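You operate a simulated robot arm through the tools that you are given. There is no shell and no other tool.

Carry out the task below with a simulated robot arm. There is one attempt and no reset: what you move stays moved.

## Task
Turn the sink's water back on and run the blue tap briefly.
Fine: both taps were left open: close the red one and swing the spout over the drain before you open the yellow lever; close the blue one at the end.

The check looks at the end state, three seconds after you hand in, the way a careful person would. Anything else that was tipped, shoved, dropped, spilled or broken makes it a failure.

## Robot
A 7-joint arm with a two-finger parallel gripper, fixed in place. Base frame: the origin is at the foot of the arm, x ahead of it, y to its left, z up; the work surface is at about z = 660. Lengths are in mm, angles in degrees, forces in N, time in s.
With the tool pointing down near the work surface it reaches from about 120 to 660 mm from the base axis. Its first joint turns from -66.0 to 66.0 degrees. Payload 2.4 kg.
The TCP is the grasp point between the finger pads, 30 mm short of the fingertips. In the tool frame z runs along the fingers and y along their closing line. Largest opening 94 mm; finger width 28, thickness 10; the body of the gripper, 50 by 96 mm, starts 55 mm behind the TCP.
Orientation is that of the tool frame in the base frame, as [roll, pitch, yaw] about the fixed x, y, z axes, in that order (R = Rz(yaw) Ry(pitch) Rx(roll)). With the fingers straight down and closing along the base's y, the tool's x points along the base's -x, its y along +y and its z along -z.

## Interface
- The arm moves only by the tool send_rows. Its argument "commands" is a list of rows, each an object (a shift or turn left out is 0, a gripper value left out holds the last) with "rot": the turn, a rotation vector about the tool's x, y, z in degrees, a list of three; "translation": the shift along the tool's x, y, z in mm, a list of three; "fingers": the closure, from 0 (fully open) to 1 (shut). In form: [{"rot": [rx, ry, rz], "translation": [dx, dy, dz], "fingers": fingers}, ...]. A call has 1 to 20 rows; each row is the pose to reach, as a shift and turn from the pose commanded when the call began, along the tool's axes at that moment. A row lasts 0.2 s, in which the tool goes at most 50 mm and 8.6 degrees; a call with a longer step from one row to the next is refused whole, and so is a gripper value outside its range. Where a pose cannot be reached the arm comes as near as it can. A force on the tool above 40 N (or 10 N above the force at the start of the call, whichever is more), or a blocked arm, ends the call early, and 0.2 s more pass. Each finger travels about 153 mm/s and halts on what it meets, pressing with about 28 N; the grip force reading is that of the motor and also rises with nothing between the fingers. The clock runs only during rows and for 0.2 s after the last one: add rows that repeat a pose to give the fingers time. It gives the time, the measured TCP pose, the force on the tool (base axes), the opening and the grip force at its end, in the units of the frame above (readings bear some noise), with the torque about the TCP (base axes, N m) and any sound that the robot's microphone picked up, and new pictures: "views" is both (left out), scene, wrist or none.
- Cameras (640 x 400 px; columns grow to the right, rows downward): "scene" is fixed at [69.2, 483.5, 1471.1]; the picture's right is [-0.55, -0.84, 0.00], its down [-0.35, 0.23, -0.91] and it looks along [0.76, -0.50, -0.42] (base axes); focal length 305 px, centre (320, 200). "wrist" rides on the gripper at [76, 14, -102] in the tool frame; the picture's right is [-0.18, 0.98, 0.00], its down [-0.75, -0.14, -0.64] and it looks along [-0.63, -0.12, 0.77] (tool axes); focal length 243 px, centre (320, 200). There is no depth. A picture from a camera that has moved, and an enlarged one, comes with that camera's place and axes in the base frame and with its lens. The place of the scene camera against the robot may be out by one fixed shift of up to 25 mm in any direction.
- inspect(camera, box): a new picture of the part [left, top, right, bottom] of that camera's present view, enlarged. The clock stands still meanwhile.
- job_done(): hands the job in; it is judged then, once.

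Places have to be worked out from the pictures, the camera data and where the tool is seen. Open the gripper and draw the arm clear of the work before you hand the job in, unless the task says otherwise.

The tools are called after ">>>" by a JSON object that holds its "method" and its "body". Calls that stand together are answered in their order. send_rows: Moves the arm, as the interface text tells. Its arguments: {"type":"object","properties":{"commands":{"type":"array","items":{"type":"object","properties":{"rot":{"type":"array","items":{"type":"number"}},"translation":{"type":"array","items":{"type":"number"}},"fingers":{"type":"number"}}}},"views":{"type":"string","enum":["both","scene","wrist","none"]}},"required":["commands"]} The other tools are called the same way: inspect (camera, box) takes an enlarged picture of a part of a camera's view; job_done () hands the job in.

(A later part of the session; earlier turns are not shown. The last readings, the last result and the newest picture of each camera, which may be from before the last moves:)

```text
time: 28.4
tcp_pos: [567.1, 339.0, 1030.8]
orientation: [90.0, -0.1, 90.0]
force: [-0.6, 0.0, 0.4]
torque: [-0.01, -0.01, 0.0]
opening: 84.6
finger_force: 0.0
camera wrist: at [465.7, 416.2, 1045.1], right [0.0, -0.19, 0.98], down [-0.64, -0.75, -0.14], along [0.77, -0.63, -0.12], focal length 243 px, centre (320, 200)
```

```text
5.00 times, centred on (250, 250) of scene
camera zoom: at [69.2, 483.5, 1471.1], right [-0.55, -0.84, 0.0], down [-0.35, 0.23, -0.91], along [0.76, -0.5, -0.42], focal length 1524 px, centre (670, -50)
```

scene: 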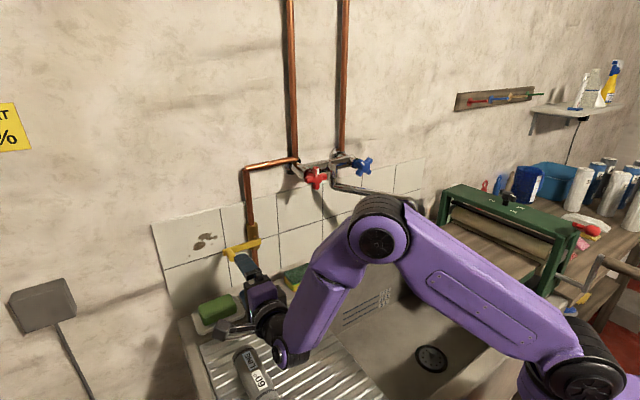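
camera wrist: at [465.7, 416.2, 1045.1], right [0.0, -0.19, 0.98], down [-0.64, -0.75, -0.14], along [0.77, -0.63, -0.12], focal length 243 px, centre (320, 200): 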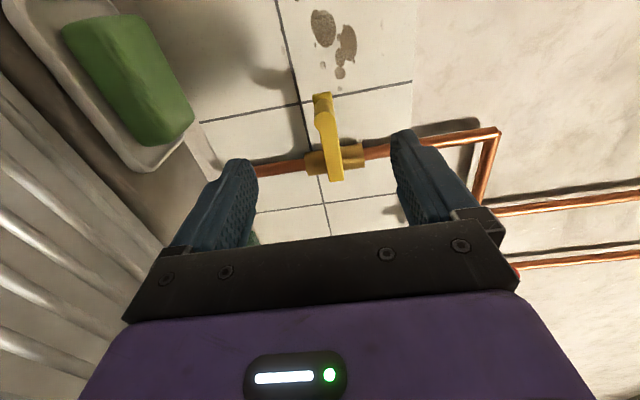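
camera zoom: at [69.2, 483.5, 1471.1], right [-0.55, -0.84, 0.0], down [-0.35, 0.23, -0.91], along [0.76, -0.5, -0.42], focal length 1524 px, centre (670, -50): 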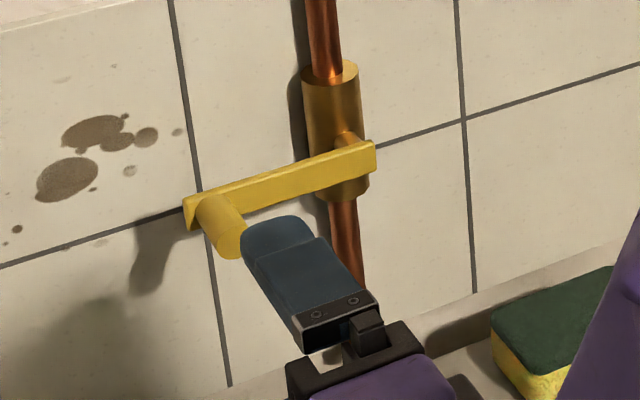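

The lever is unchanged. I'll close the fingers and place them just under the knob, keeping this roll so the camera stays clear of the drainboard.

>>> {"method": "send_rows", "body": {"commands": [{"translation": [5, -10, 0], "fingers": 0.5}, {"translation": [13, -23, 0], "fingers": 1}, {"translation": [13, -23, 20], "fingers": 1}, {"translation": [13, -23, 45], "fingers": 1}, {"translation": [13, -23, 65], "fingers": 1}, {"translation": [13, -23, 80], "fingers": 1}, {"translation": [13, -23, 80], "fingers": 1}], "views": "both"}}

```text
time: 30.0
tcp_pos: [647.6, 350.6, 1008.3]
orientation: [90.0, 0.0, 90.1]
force: [-0.3, -0.6, 0.7]
torque: [0.0, -0.01, 0.01]
opening: 0.0
finger_force: 27.7
camera wrist: at [545.3, 429.1, 1022.2], right [0.0, -0.18, 0.98], down [-0.64, -0.75, -0.14], along [0.77, -0.63, -0.12], focal length 243 px, centre (320, 200)
```

scene: 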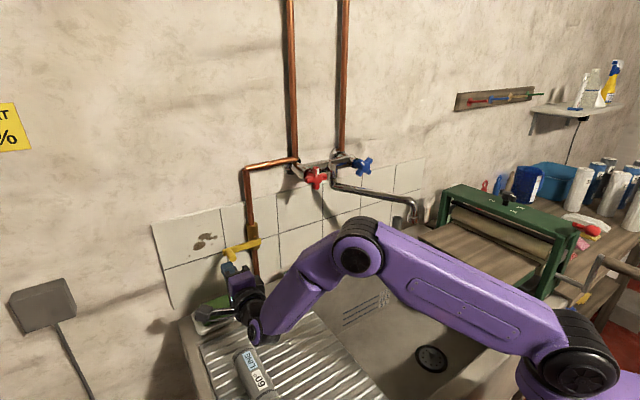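
wrist: 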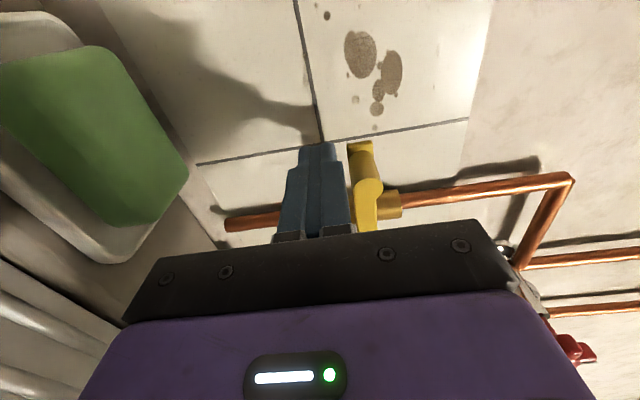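

The fingers sit just under the knob. I'll push up along the arc by about 15° and watch the force and the lever.

>>> {"method": "send_rows", "body": {"commands": [{"translation": [2, 6, 0]}, {"translation": [3, 11, 0]}, {"translation": [4, 16, 0]}, {"translation": [4, 21, 0]}, {"translation": [4, 26, 0]}], "views": "both"}}

>>> {"method": "inspect", "body": {"camera": "scene", "box": [190, 210, 310, 290]}}

```text
time: 31.2
tcp_pos: [647.3, 356.1, 1034.9]
orientation: [90.1, 0.0, 90.1]
force: [-1.5, 1.3, -0.3]
torque: [0.0, -0.01, -0.01]
opening: 0.1
finger_force: 28.6
camera wrist: at [545.3, 433.6, 1047.9], right [0.0, -0.18, 0.98], down [-0.64, -0.75, -0.14], along [0.77, -0.63, -0.12], focal length 243 px, centre (320, 200)
```

scene: 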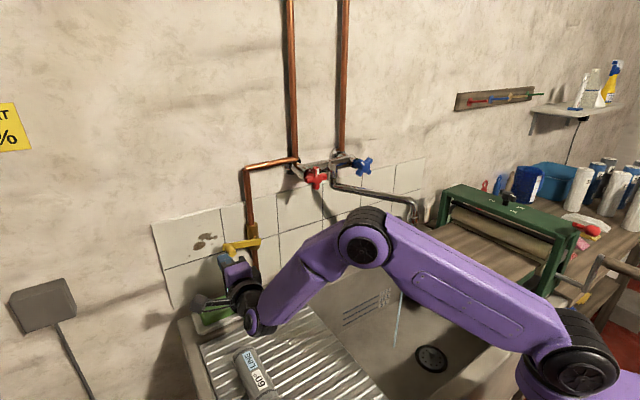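
wrist: 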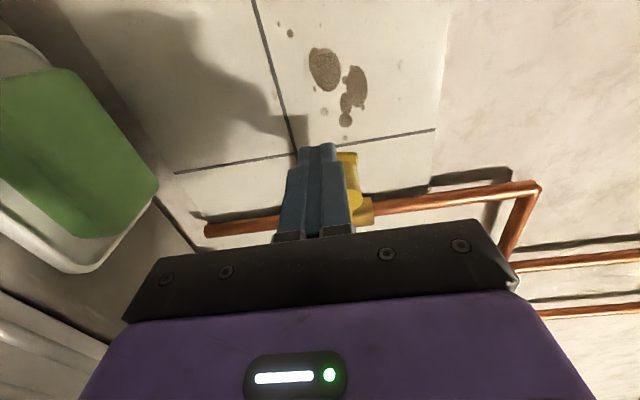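

```text
5.00 times, centred on (250, 250) of scene
camera zoom: at [69.2, 483.6, 1471.1], right [-0.55, -0.84, 0.0], down [-0.35, 0.23, -0.91], along [0.76, -0.5, -0.42], focal length 1524 px, centre (670, -50)
```

zoom: 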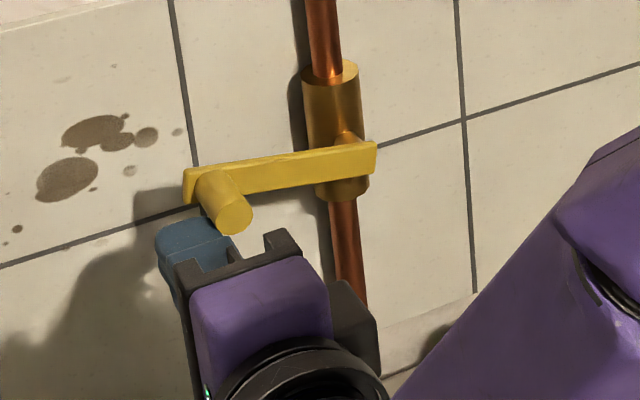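

The lever moves freely upward and a stream has started into the basin. I'll continue the arc to about 60°.

>>> {"method": "send_rows", "body": {"commands": [{"translation": [-3.2, 9.4, 0]}, {"translation": [-6.4, 18.2, 0]}, {"translation": [-10.6, 26.6, 0]}, {"translation": [-15.9, 34.3, 0]}, {"translation": [-22.2, 41.2, 0]}, {"translation": [-29.2, 47.3, 0]}], "views": "both"}}

>>> {"method": "inspect", "body": {"camera": "scene", "box": [190, 190, 310, 270]}}

>>> {"method": "inspect", "body": {"camera": "scene", "box": [330, 180, 510, 390]}}

```text
time: 32.6
tcp_pos: [647.3, 330.5, 1085.7]
orientation: [89.5, -0.1, 90.5]
force: [1.8, 16.8, 16.5]
torque: [-0.36, -0.26, 0.31]
opening: 0.0
finger_force: 27.7
camera wrist: at [544.2, 406.9, 1098.0], right [-0.01, -0.18, 0.98], down [-0.64, -0.76, -0.15], along [0.77, -0.63, -0.11], focal length 243 px, centre (320, 200)
```

scene: 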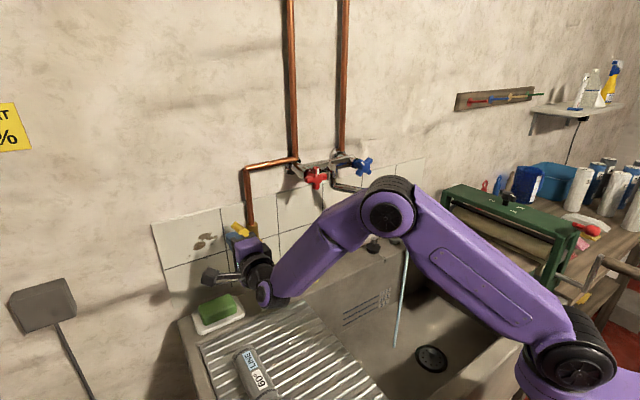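
wrist: 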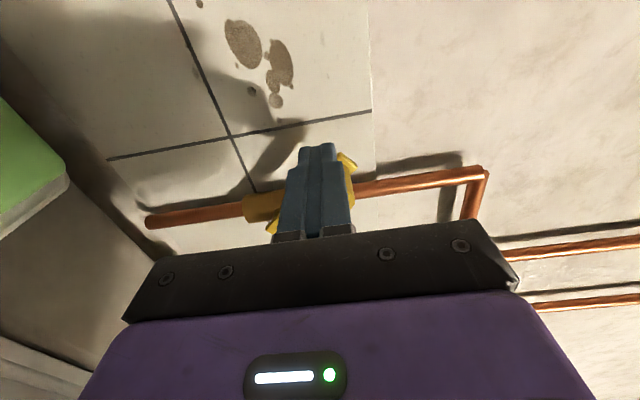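

```text
5.00 times, centred on (250, 230) of scene
camera zoom: at [68.8, 483.9, 1470.9], right [-0.55, -0.84, 0.0], down [-0.35, 0.23, -0.91], along [0.76, -0.5, -0.42], focal length 1524 px, centre (670, 50)
```

zoom: 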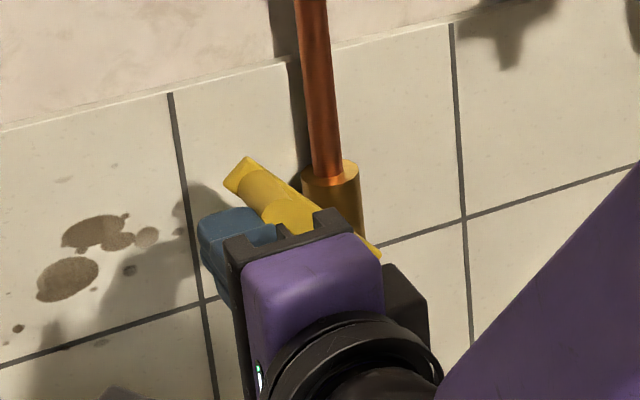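

```text
1.90 times, centred on (420, 285) of scene
camera zoom: at [68.8, 483.9, 1470.9], right [-0.55, -0.84, 0.0], down [-0.35, 0.23, -0.91], along [0.76, -0.5, -0.42], focal length 580 px, centre (130, 38)
```

zoom: 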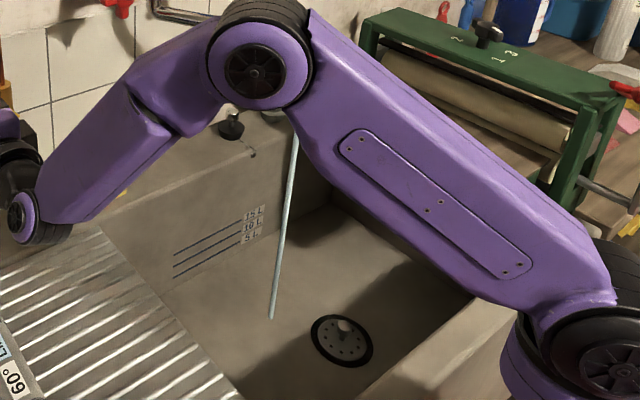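

The lever is at about 49° and the stream falls straight into the basin. Side load is about 23 N, so I'll shift the contact to the +y side of the knob and carry on towards vertical.

>>> {"method": "send_rows", "body": {"commands": [{"translation": [2, 5, 0]}, {"translation": [1, 10.8, 0]}, {"translation": [-4, 14, 0]}, {"translation": [-9, 16, 0]}, {"translation": [-15, 18, 0]}, {"translation": [-21, 19, 0]}], "views": "both"}}

>>> {"method": "inspect", "body": {"camera": "scene", "box": [190, 190, 310, 270]}}

```text
time: 34.0
tcp_pos: [647.5, 304.6, 1101.4]
orientation: [90.1, -0.1, 89.9]
force: [0.2, 1.7, 2.1]
torque: [-0.03, -0.02, 0.06]
opening: 0.0
finger_force: 28.1
camera wrist: at [545.6, 382.2, 1114.2], right [0.0, -0.19, 0.98], down [-0.64, -0.75, -0.14], along [0.77, -0.63, -0.12], focal length 243 px, centre (320, 200)
```

scene: 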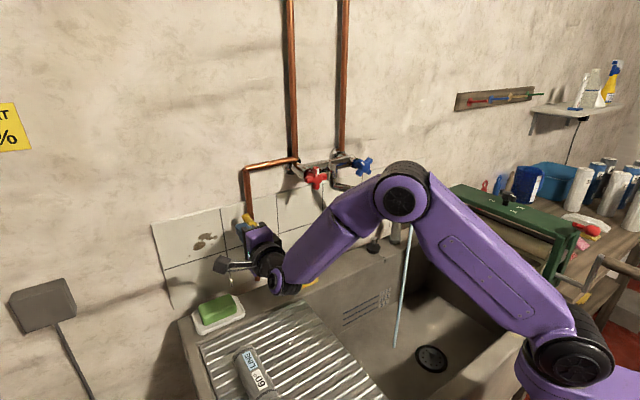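
wrist: 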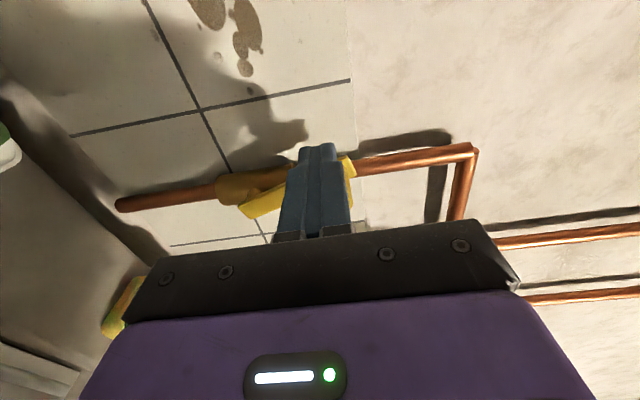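

```text
5.00 times, centred on (250, 230) of scene
camera zoom: at [69.2, 483.6, 1471.1], right [-0.55, -0.84, 0.0], down [-0.35, 0.23, -0.91], along [0.76, -0.5, -0.42], focal length 1524 px, centre (670, 50)
```

zoom: 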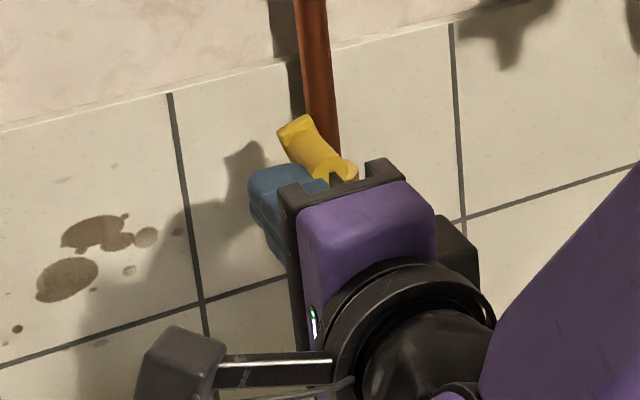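

The lever is at about 75°. I'll push the last stretch in -y until it stands in line with the pipe or meets its stop.

>>> {"method": "send_rows", "body": {"commands": [{"translation": [-4, 1, 0]}, {"translation": [-8, 2, 0]}, {"translation": [-12, 2.5, 0]}, {"translation": [-15, 2.5, 0]}, {"translation": [-18, 2.5, 0]}], "views": "both"}}

>>> {"method": "inspect", "body": {"camera": "wrist", "box": [180, 80, 480, 250]}}

>>> {"method": "inspect", "body": {"camera": "scene", "box": [190, 190, 310, 270]}}

```text
time: 35.2
tcp_pos: [645.8, 285.8, 1104.1]
orientation: [90.2, 0.0, 89.9]
force: [0.0, 0.9, 1.5]
torque: [-0.05, -0.01, 0.02]
opening: 0.2
finger_force: 28.1
camera wrist: at [544.9, 364.3, 1117.0], right [0.0, -0.18, 0.98], down [-0.64, -0.75, -0.14], along [0.77, -0.63, -0.12], focal length 243 px, centre (320, 200)
```

scene: 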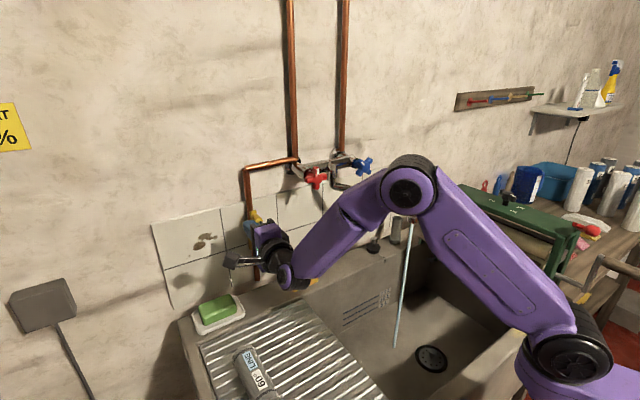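
wrist: 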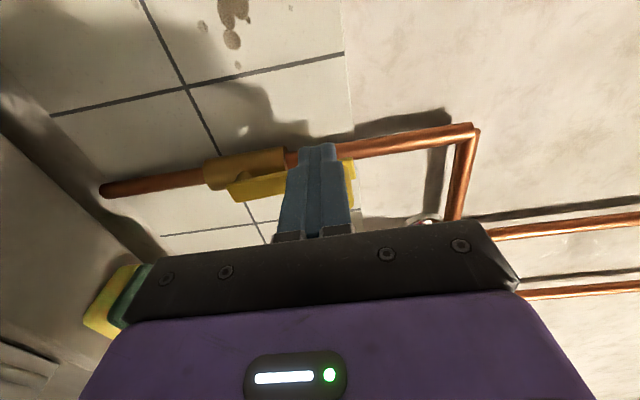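

```text
2.13 times, centred on (330, 165) of wrist
camera zoom: at [544.9, 364.3, 1117.0], right [0.0, -0.18, 0.98], down [-0.64, -0.75, -0.14], along [0.77, -0.63, -0.12], focal length 518 px, centre (299, 275)
```

zoom: 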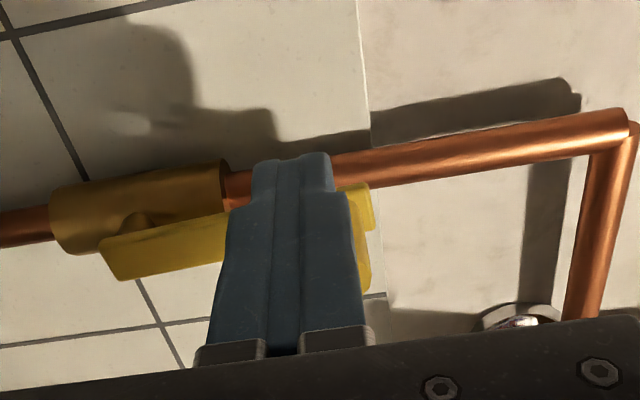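

```text
5.00 times, centred on (250, 230) of scene
camera zoom: at [69.2, 483.5, 1471.1], right [-0.55, -0.84, 0.0], down [-0.35, 0.23, -0.91], along [0.76, -0.5, -0.42], focal length 1524 px, centre (670, 50)
```

zoom: 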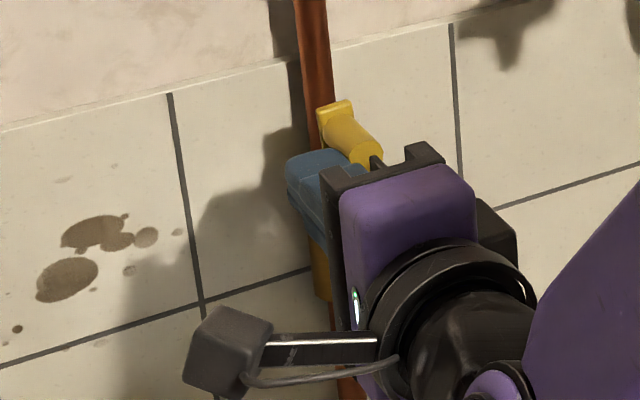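

The lever looks almost parallel to the pipe. I'll nudge it a few mm more to find the stop.

>>> {"method": "send_rows", "body": {"commands": [{"translation": [-2, 0.3, 0]}, {"translation": [-4, 0.3, 0]}, {"translation": [-6, 0.3, 0]}], "views": "wrist"}}

>>> {"method": "inspect", "body": {"camera": "wrist", "box": [180, 80, 480, 250]}}

```text
time: 36.0
tcp_pos: [647.4, 281.5, 1103.6]
orientation: [90.0, -0.1, 90.0]
force: [-1.2, 2.9, 1.2]
torque: [0.0, 0.0, 0.07]
opening: 0.1
finger_force: 27.9
camera wrist: at [545.5, 359.1, 1117.2], right [0.0, -0.18, 0.98], down [-0.64, -0.75, -0.14], along [0.77, -0.63, -0.12], focal length 243 px, centre (320, 200)
```

wrist: 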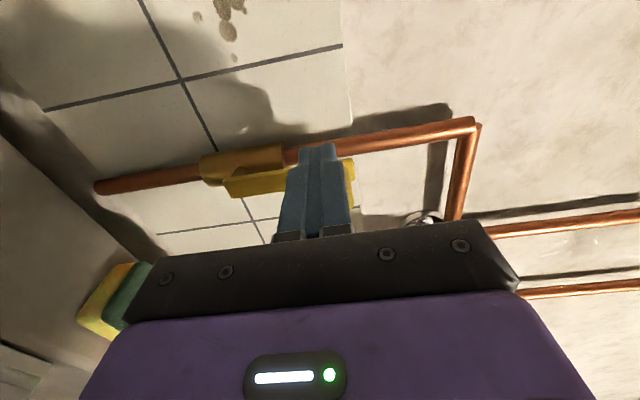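

```text
2.13 times, centred on (330, 165) of wrist
camera zoom: at [545.5, 359.1, 1117.2], right [0.0, -0.18, 0.98], down [-0.64, -0.75, -0.14], along [0.77, -0.63, -0.12], focal length 518 px, centre (299, 275)
```

zoom: 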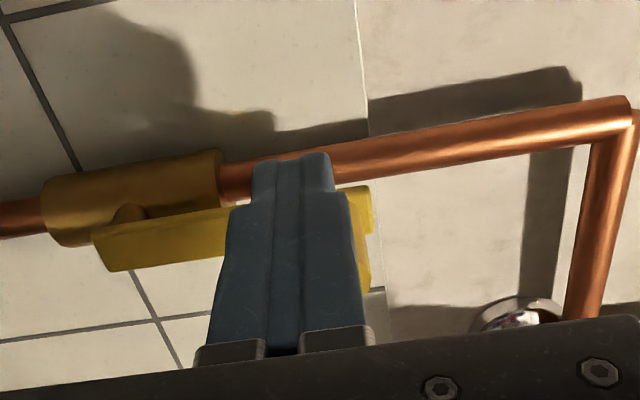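

>>> {"method": "send_rows", "body": {"commands": [{"translation": [-1.5, 0, 0]}, {"translation": [-3, 0, 0]}], "views": "both"}}

>>> {"method": "inspect", "body": {"camera": "wrist", "box": [180, 80, 480, 250]}}

>>> {"method": "inspect", "body": {"camera": "scene", "box": [190, 190, 310, 270]}}

```text
time: 36.6
tcp_pos: [646.5, 281.9, 1103.3]
orientation: [90.1, -0.1, 90.4]
force: [7.3, 11.2, 0.5]
torque: [-0.08, 0.07, 0.33]
opening: 0.3
finger_force: 28.4
camera wrist: at [544.7, 357.9, 1117.1], right [0.0, -0.18, 0.98], down [-0.64, -0.76, -0.14], along [0.77, -0.63, -0.12], focal length 243 px, centre (320, 200)
```

scene: 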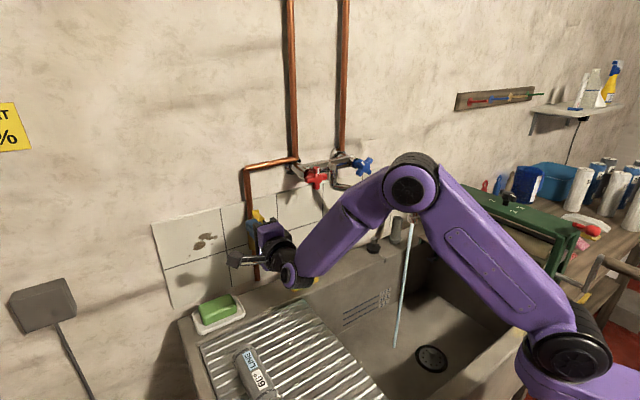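
wrist: 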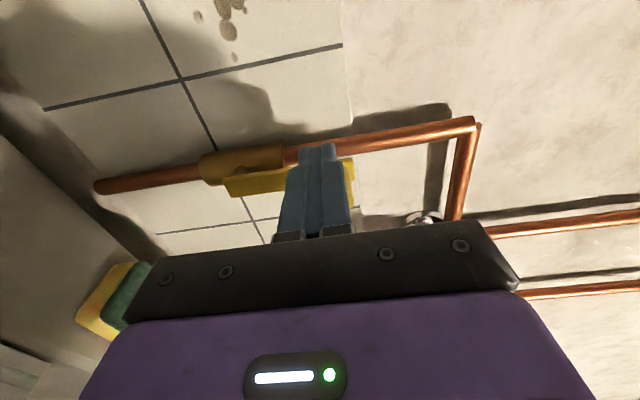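

```text
2.13 times, centred on (330, 165) of wrist
camera zoom: at [544.7, 357.9, 1117.1], right [0.0, -0.18, 0.98], down [-0.64, -0.76, -0.14], along [0.77, -0.63, -0.12], focal length 518 px, centre (299, 275)
```

zoom: 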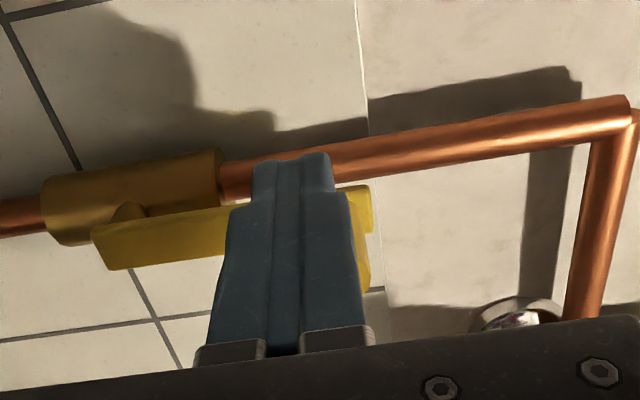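

```text
5.00 times, centred on (250, 230) of scene
camera zoom: at [69.5, 483.9, 1470.9], right [-0.55, -0.84, 0.0], down [-0.35, 0.23, -0.91], along [0.76, -0.5, -0.42], focal length 1524 px, centre (670, 50)
```

zoom: 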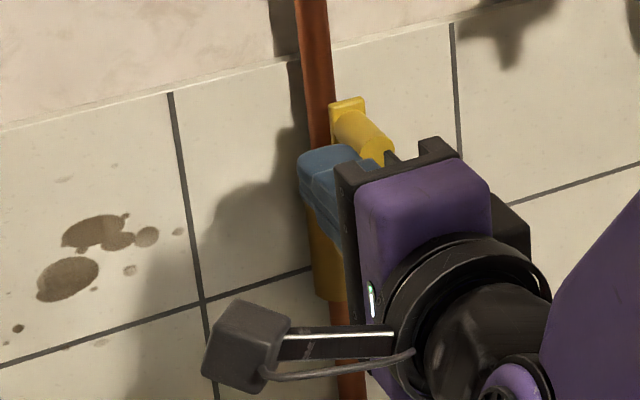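

Force rose to 11 N with no further motion, so the lever is on its open stop, parallel to the pipe. I'll back off the knob, retract and climb clear.

>>> {"method": "send_rows", "body": {"commands": [{"translation": [6, 0, 0]}, {"translation": [10, 0, -15]}, {"translation": [10, 0, -50]}, {"translation": [10, 5, -95]}, {"translation": [-10, 40, -125]}, {"translation": [-45, 75, -140]}, {"translation": [-80, 108, -147]}, {"translation": [-110, 142, -147]}, {"translation": [-132, 177, -147], "fingers": 0.5}, {"translation": [-132, 177, -147], "fingers": 0}], "views": "both"}}

>>> {"method": "inspect", "body": {"camera": "scene", "box": [220, 140, 460, 300]}}

```text
refused: row 5 steps farther than a row can; nothing moved
```

```text
2.50 times, centred on (340, 220) of scene
camera zoom: at [69.5, 483.9, 1470.9], right [-0.55, -0.84, 0.0], down [-0.35, 0.23, -0.91], along [0.76, -0.5, -0.42], focal length 762 px, centre (270, 150)
```

zoom: 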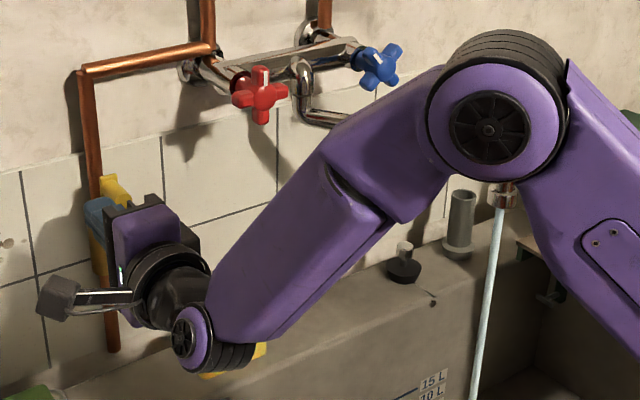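

One step was too long, so nothing moved. I'll send the same retreat with shorter steps.

>>> {"method": "send_rows", "body": {"commands": [{"translation": [6, 0, 0]}, {"translation": [10, 0, -15]}, {"translation": [10, 0, -50]}, {"translation": [10, 5, -90]}, {"translation": [-5, 30, -115]}, {"translation": [-30, 62, -130]}, {"translation": [-60, 94, -140]}, {"translation": [-90, 126, -147]}, {"translation": [-115, 155, -147]}, {"translation": [-132, 177, -147], "fingers": 0.5}, {"translation": [-132, 177, -147], "fingers": 0}], "views": "both"}}

>>> {"method": "inspect", "body": {"camera": "scene", "box": [190, 130, 430, 290]}}

```text
time: 39.0
tcp_pos: [501.3, 146.4, 1278.4]
orientation: [89.9, 0.0, 90.1]
force: [-0.1, -0.3, -0.4]
torque: [0.01, 0.0, 0.01]
opening: 94.1
finger_force: 0.0
camera wrist: at [397.8, 223.3, 1291.7], right [0.0, -0.18, 0.98], down [-0.64, -0.75, -0.14], along [0.77, -0.63, -0.12], focal length 243 px, centre (320, 200)
```

scene: 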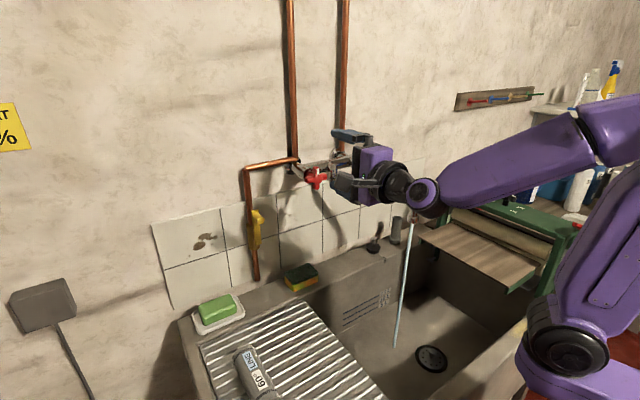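
wrist: 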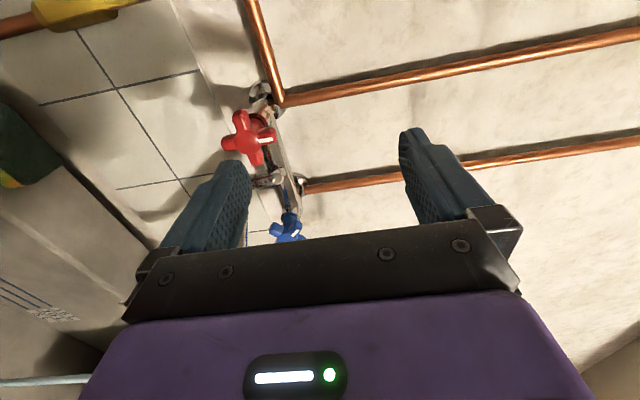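

```text
2.50 times, centred on (310, 210) of scene
camera zoom: at [69.2, 483.5, 1471.1], right [-0.55, -0.84, 0.0], down [-0.35, 0.23, -0.91], along [0.76, -0.5, -0.42], focal length 762 px, centre (345, 175)
```

zoom: 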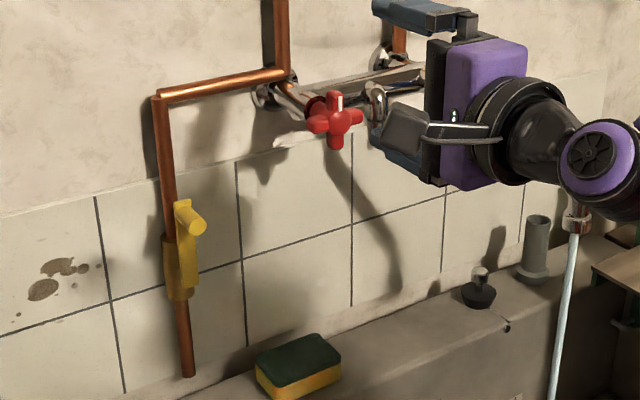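

The lever is vertical, red is shut and water runs from the spout into the basin. For the blue tap I'll come from above to avoid the spout, so first I'll climb, roll back and then pitch the tool down.

>>> {"method": "send_rows", "body": {"commands": [{"rot": [0, 0, -8.2], "translation": [-13, 10, -8]}, {"rot": [0, 0, -16.4], "translation": [-26, 20, -16]}, {"rot": [0, 0, -24.6], "translation": [-39, 30, -24]}, {"rot": [0, 0, -32.8], "translation": [-52, 40, -32]}, {"rot": [0, 0, -41], "translation": [-65, 50, -40]}, {"rot": [0, 0, -49.2], "translation": [-78, 60, -48]}, {"rot": [0, 0, -57.4], "translation": [-91, 70, -51]}, {"rot": [0, 0, -65.6], "translation": [-104, 78, -51]}, {"rot": [0, 0, -73.8], "translation": [-117, 84, -51]}, {"rot": [0, 0, -82], "translation": [-130, 90, -51]}, {"rot": [0, 0, -90], "translation": [-146, 92, -51]}], "views": "scene"}}

>>> {"method": "send_rows", "body": {"commands": [{"rot": [0, 8.2, 0], "translation": [3, -2, 12]}, {"rot": [0, 16.4, 0], "translation": [6, -4, 24]}, {"rot": [0, 24.6, 0], "translation": [9, -6, 36]}, {"rot": [0, 32.8, 0], "translation": [12, -8, 48]}, {"rot": [0, 41, 0], "translation": [14, -10, 60]}, {"rot": [0, 49.2, 0], "translation": [16, -12, 72]}, {"rot": [0, 57.4, 0], "translation": [18, -14, 84]}, {"rot": [0, 65.6, 0], "translation": [20, -16, 96]}, {"rot": [0, 73.8, 0], "translation": [22, -18, 108]}, {"rot": [0, 82, 0], "translation": [24, -20, 120]}, {"rot": [0, 90, 0], "translation": [26, -22, 132]}, {"rot": [0, 90, 0], "translation": [26, -22, 132]}], "views": "both"}}

```text
time: 41.4
tcp_pos: [449.0, -0.1, 1372.8]
orientation: [-81.7, 89.8, -81.7]
force: [0.9, 0.0, 0.3]
torque: [-0.01, -0.01, -0.06]
opening: 94.2
finger_force: 0.1
```

scene: 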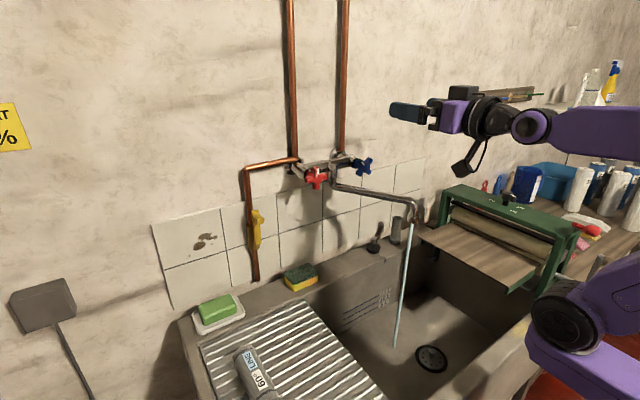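

```text
time: 44.0
tcp_pos: [548.7, -15.5, 1276.9]
orientation: [-179.8, -0.1, -180.0]
force: [0.8, 0.4, -0.4]
torque: [0.0, 0.05, 0.0]
opening: 94.2
finger_force: 0.1
out of reach, approached as far as the arm can: row 10, 11, 12
camera wrist: at [473.7, -1.5, 1379.3], right [0.18, 0.98, 0.0], down [0.75, -0.14, 0.64], along [0.63, -0.12, -0.77], focal length 243 px, centre (320, 200)
```

scene: 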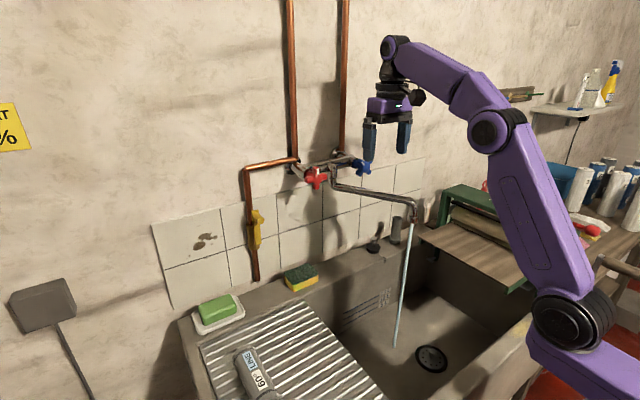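
wrist: 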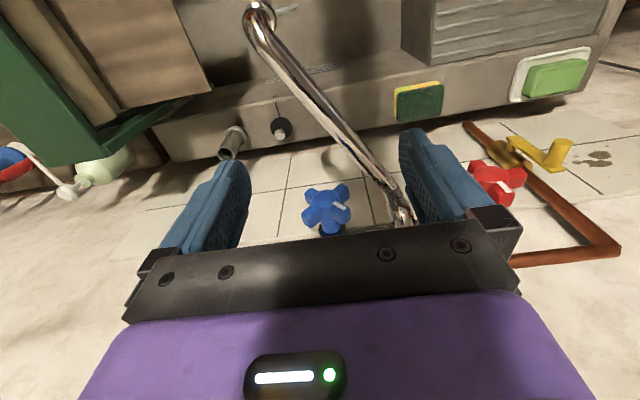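

Tool-down at that spot is out of reach, so I'll approach blue with the tool tilted about 30° instead. First a safe small move back and a tilt, so the commanded pose and the actual pose agree again.

>>> {"method": "send_rows", "body": {"commands": [{"rot": [0, -7.5, 0], "translation": [18, 0, 0]}, {"rot": [0, -15, 0], "translation": [36, 0, 0]}, {"rot": [0, -22.5, 0], "translation": [54, 0, 0]}, {"rot": [0, -30, 0], "translation": [65, 0, 0]}, {"rot": [0, -30, 0], "translation": [65, 0, 0]}], "views": "both"}}

```text
time: 45.2
tcp_pos: [483.8, -15.4, 1278.4]
orientation: [-179.9, 30.1, 179.8]
force: [0.2, 0.8, 0.2]
torque: [0.04, 0.04, 0.01]
opening: 94.1
finger_force: 0.0
camera wrist: at [367.6, -0.4, 1328.7], right [0.16, 0.98, 0.09], down [0.33, -0.14, 0.93], along [0.93, -0.12, -0.35], focal length 243 px, centre (320, 200)
```

scene: 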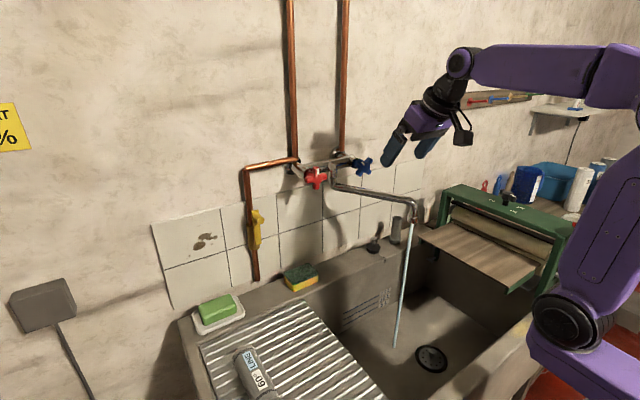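
wrist: 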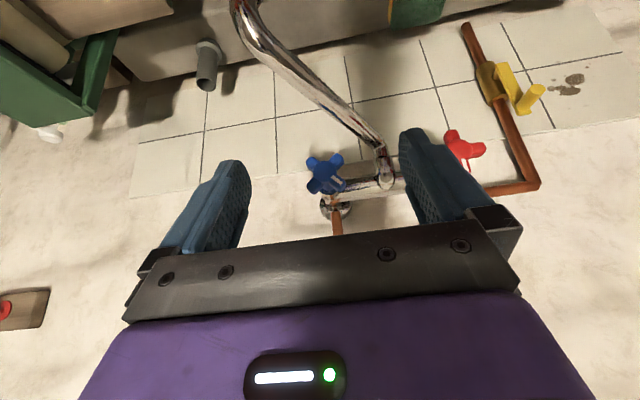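

The commanded pose now matches the actual one, and blue's hub re-measures at about [633, -27, 1198]. I'll line up along the tool axis and go most of the way down towards it with a 70 mm opening.

>>> {"method": "send_rows", "body": {"commands": [{"translation": [-30, -4, 12], "fingers": 0.25}, {"translation": [-60, -8, 25], "fingers": 0.25}, {"translation": [-89, -11.1, 38], "fingers": 0.25}, {"translation": [-89, -11.1, 65], "fingers": 0.25}, {"translation": [-89, -11.1, 90], "fingers": 0.25}, {"translation": [-89, -11.1, 90], "fingers": 0.25}], "views": "both"}}

```text
time: 46.6
tcp_pos: [606.6, -26.1, 1245.7]
orientation: [-180.0, 30.0, -180.0]
force: [0.2, 0.4, -0.2]
torque: [-0.01, -0.02, -0.01]
opening: 70.6
finger_force: 0.0
camera wrist: at [489.9, -10.8, 1295.6], right [0.16, 0.98, 0.09], down [0.33, -0.14, 0.93], along [0.93, -0.12, -0.35], focal length 243 px, centre (320, 200)
```

scene: 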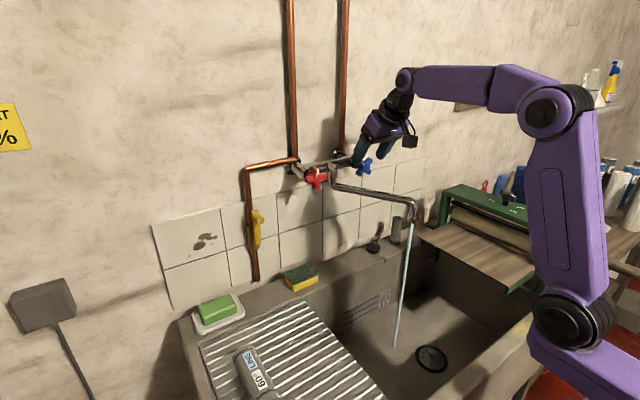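
wrist: 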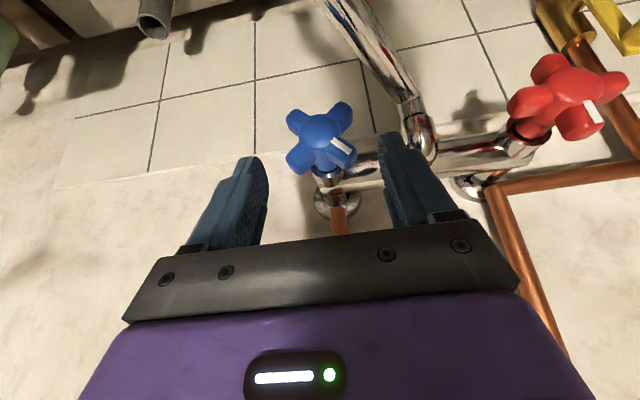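

The handle is centred between the fingers with its gaps facing the pads. I'll go the last 50 mm in and close on it.

>>> {"method": "send_rows", "body": {"commands": [{"translation": [0, 1, 15]}, {"translation": [0, 1, 30]}, {"translation": [0, 1, 42]}, {"translation": [0, 1, 50]}, {"translation": [0, 1, 50], "fingers": 0.45}, {"translation": [0, 1, 50], "fingers": 0.8}, {"translation": [0, 1, 50], "fingers": 0.8}], "views": "both"}}

```text
time: 48.2
tcp_pos: [631.5, -25.6, 1201.9]
orientation: [179.9, 29.9, 179.9]
force: [-2.3, 1.2, -1.3]
torque: [-0.03, -0.08, 0.01]
opening: 55.0
finger_force: 44.8
camera wrist: at [515.4, -10.5, 1251.3], right [0.16, 0.98, 0.09], down [0.33, -0.14, 0.93], along [0.93, -0.12, -0.35], focal length 243 px, centre (320, 200)
```

scene: 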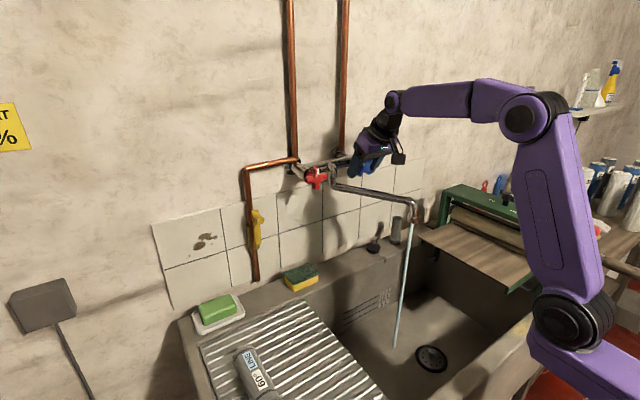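
wrist: 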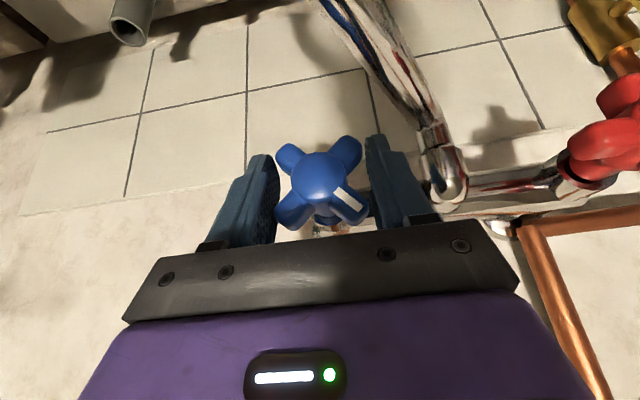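

The grip is well centred, with forces under 3 N. I'll turn blue clockwise about its axis, 30° first, and watch the torque and the stream.

>>> {"method": "send_rows", "body": {"commands": [{"rot": [-4.33, 0, 2.5], "translation": [0, -0.35, 0]}, {"rot": [-8.66, 0, 5], "translation": [0, -0.7, 0.05]}, {"rot": [-12.99, 0, 7.5], "translation": [0.1, -1.04, 0.1]}, {"rot": [-17.32, 0, 10], "translation": [0.1, -1.37, 0.2]}, {"rot": [-21.65, 0, 12.5], "translation": [0.2, -1.7, 0.3]}, {"rot": [-25.98, 0, 15], "translation": [0.3, -2, 0.45]}], "views": "both"}}

```text
time: 49.6
tcp_pos: [632.5, -26.6, 1200.2]
orientation: [146.2, 25.5, 164.0]
force: [-3.0, 11.8, -16.1]
torque: [0.01, -0.73, -0.32]
opening: 55.1
finger_force: 44.8
camera wrist: at [515.6, -39.0, 1251.4], right [0.16, 0.8, 0.57], down [0.34, -0.59, 0.73], along [0.93, 0.08, -0.36], focal length 243 px, centre (320, 200)
```

scene: 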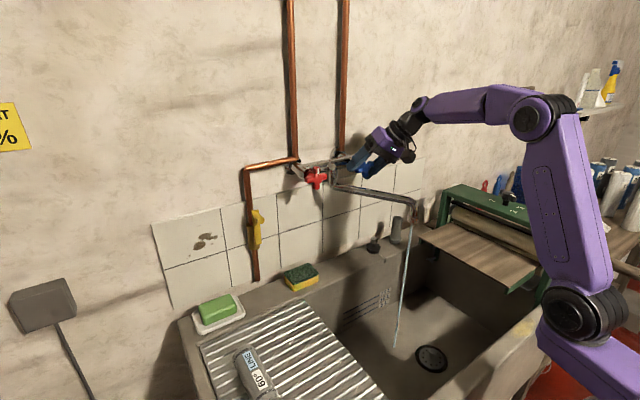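
wrist: 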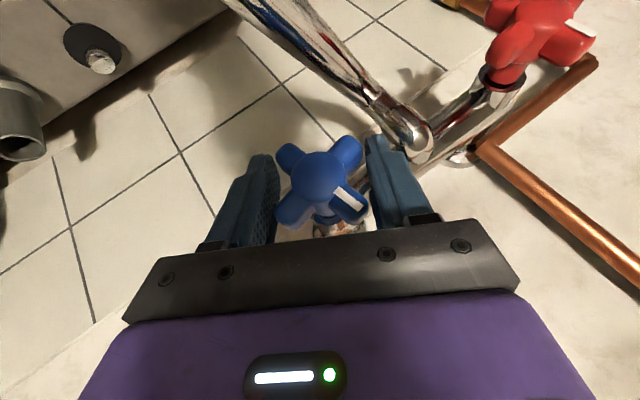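

The stream is thinning. I'll ease off the side load by about 2 mm and continue in small steps to the stop.

>>> {"method": "send_rows", "body": {"commands": [{"rot": [-2.6, 0, 1.5], "translation": [0.7, 0, 1.2]}, {"rot": [-5.2, 0, 3], "translation": [0.9, 0, 1.6]}, {"rot": [-7.79, 0, 4.5], "translation": [0.9, 0, 1.6]}, {"rot": [-10.39, 0, 6], "translation": [0.9, -0.2, 1.6]}], "views": "both"}}

```text
time: 50.6
tcp_pos: [632.3, -26.2, 1200.8]
orientation: [133.8, 21.8, 158.9]
force: [-10.2, 13.2, -1.7]
torque: [-0.01, 0.41, -0.1]
opening: 54.7
finger_force: 45.0
camera wrist: at [515.4, -49.3, 1246.9], right [0.16, 0.67, 0.73], down [0.33, -0.73, 0.6], along [0.93, 0.15, -0.34], focal length 243 px, centre (320, 200)
```

scene: 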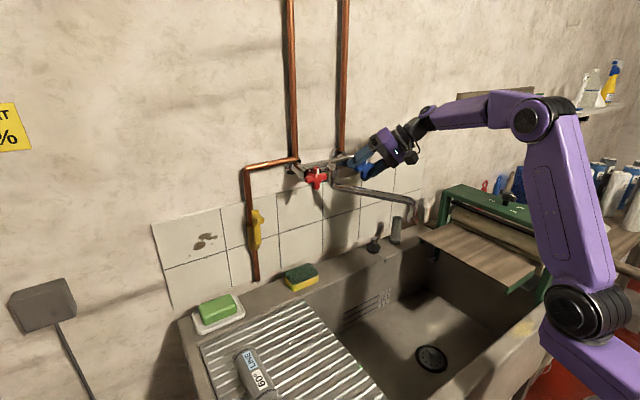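
wrist: 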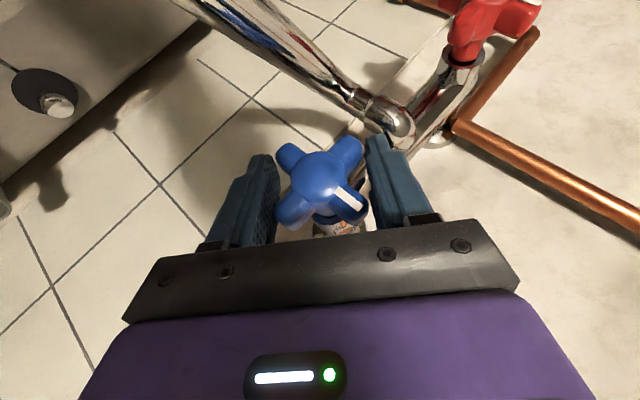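

The stream has stopped. I'll turn a few degrees more to seat the tap on its stop, as I did with red.

>>> {"method": "send_rows", "body": {"commands": [{"rot": [-1.73, 0, 1]}, {"rot": [-3.46, 0, 2]}, {"rot": [-4.33, 0, 2.5]}], "views": "both"}}

>>> {"method": "inspect", "body": {"camera": "scene", "box": [330, 170, 480, 370]}}

```text
time: 51.4
tcp_pos: [632.7, -25.8, 1201.9]
orientation: [128.8, 20.2, 157.2]
force: [-5.8, 14.8, 8.7]
torque: [-1.13, -0.23, 0.11]
opening: 55.1
finger_force: 45.1
camera wrist: at [515.6, -52.9, 1245.0], right [0.15, 0.6, 0.78], down [0.33, -0.78, 0.53], along [0.93, 0.18, -0.32], focal length 243 px, centre (320, 200)
```

scene: 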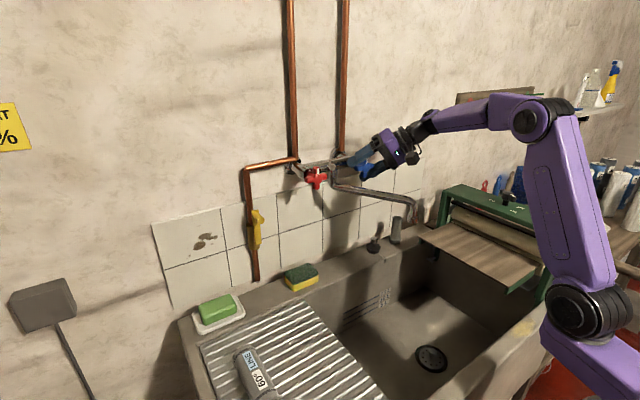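
wrist: 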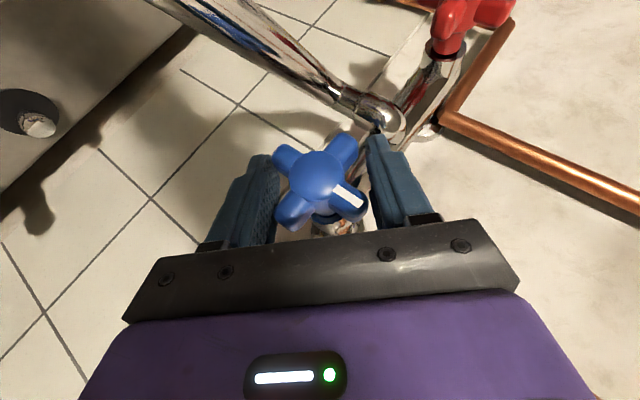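

```text
2.00 times, centred on (405, 270) of scene
camera zoom: at [68.8, 484.1, 1470.9], right [-0.55, -0.84, 0.0], down [-0.35, 0.23, -0.91], along [0.76, -0.5, -0.42], focal length 610 px, centre (150, 60)
```

zoom: 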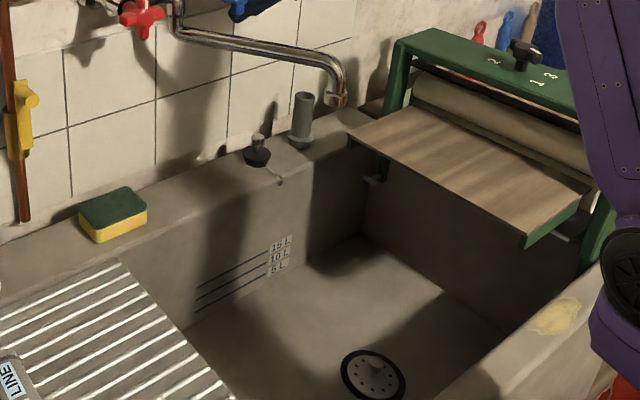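

Torque is -1.1 N·m and the stream is off, so blue is closed. I'll open modestly, as the spout elbow is near, and withdraw along the tool axis.

>>> {"method": "send_rows", "body": {"commands": [{"rot": [-2.6, 0, 1.5], "fingers": 0.4}, {"rot": [-2.6, 0, 1.5], "fingers": 0.25}, {"rot": [-2.6, 0, 1.5], "fingers": 0.25}, {"rot": [-2.6, 0, 1.5], "translation": [0, 0, -20], "fingers": 0.25}, {"rot": [-2.6, 0, 1.5], "translation": [0, 0, -50], "fingers": 0.25}, {"rot": [-2.6, 0, 1.5], "translation": [0, 0, -85], "fingers": 0.25}, {"rot": [-2.6, 0, 1.5], "translation": [0, 0, -120], "fingers": 0.25}, {"rot": [-2.6, 0, 1.5], "translation": [0, 0, -120], "fingers": 0}], "views": "both"}}

>>> {"method": "inspect", "body": {"camera": "scene", "box": [270, 130, 430, 230]}}

```text
time: 53.2
tcp_pos: [571.1, -102.4, 1270.8]
orientation: [126.0, 18.6, 156.0]
force: [-0.2, 0.0, -0.2]
torque: [-0.01, -0.01, -0.02]
opening: 94.0
finger_force: 0.0
camera wrist: at [454.4, -132.3, 1313.6], right [0.16, 0.56, 0.81], down [0.33, -0.81, 0.49], along [0.93, 0.19, -0.31], focal length 243 px, centre (320, 200)
```

scene: 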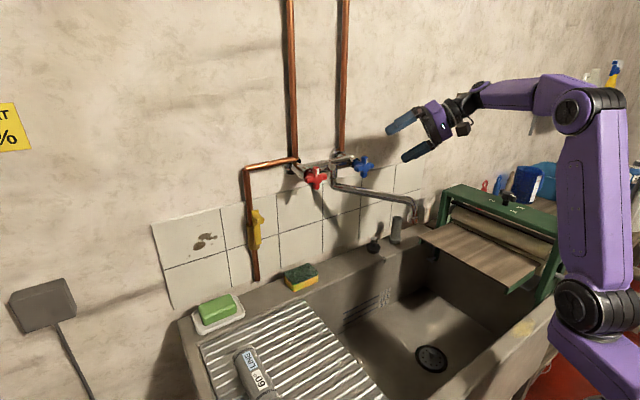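
wrist: 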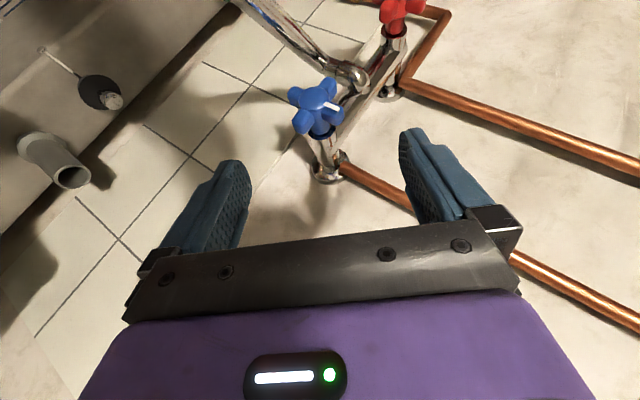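

```text
4.00 times, centred on (350, 180) of scene
camera zoom: at [69.2, 483.5, 1471.1], right [-0.55, -0.84, 0.0], down [-0.35, 0.23, -0.91], along [0.76, -0.5, -0.42], focal length 1219 px, centre (200, 280)
```

zoom: 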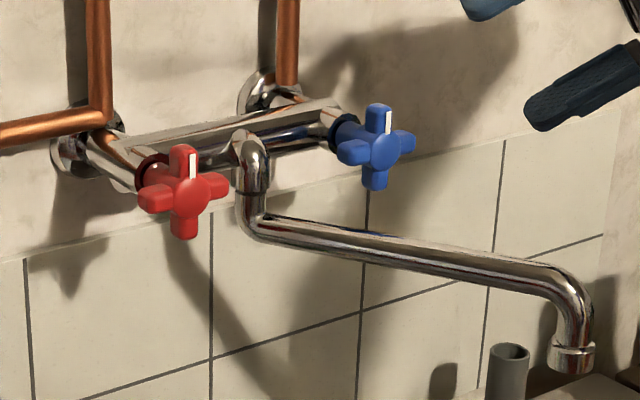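

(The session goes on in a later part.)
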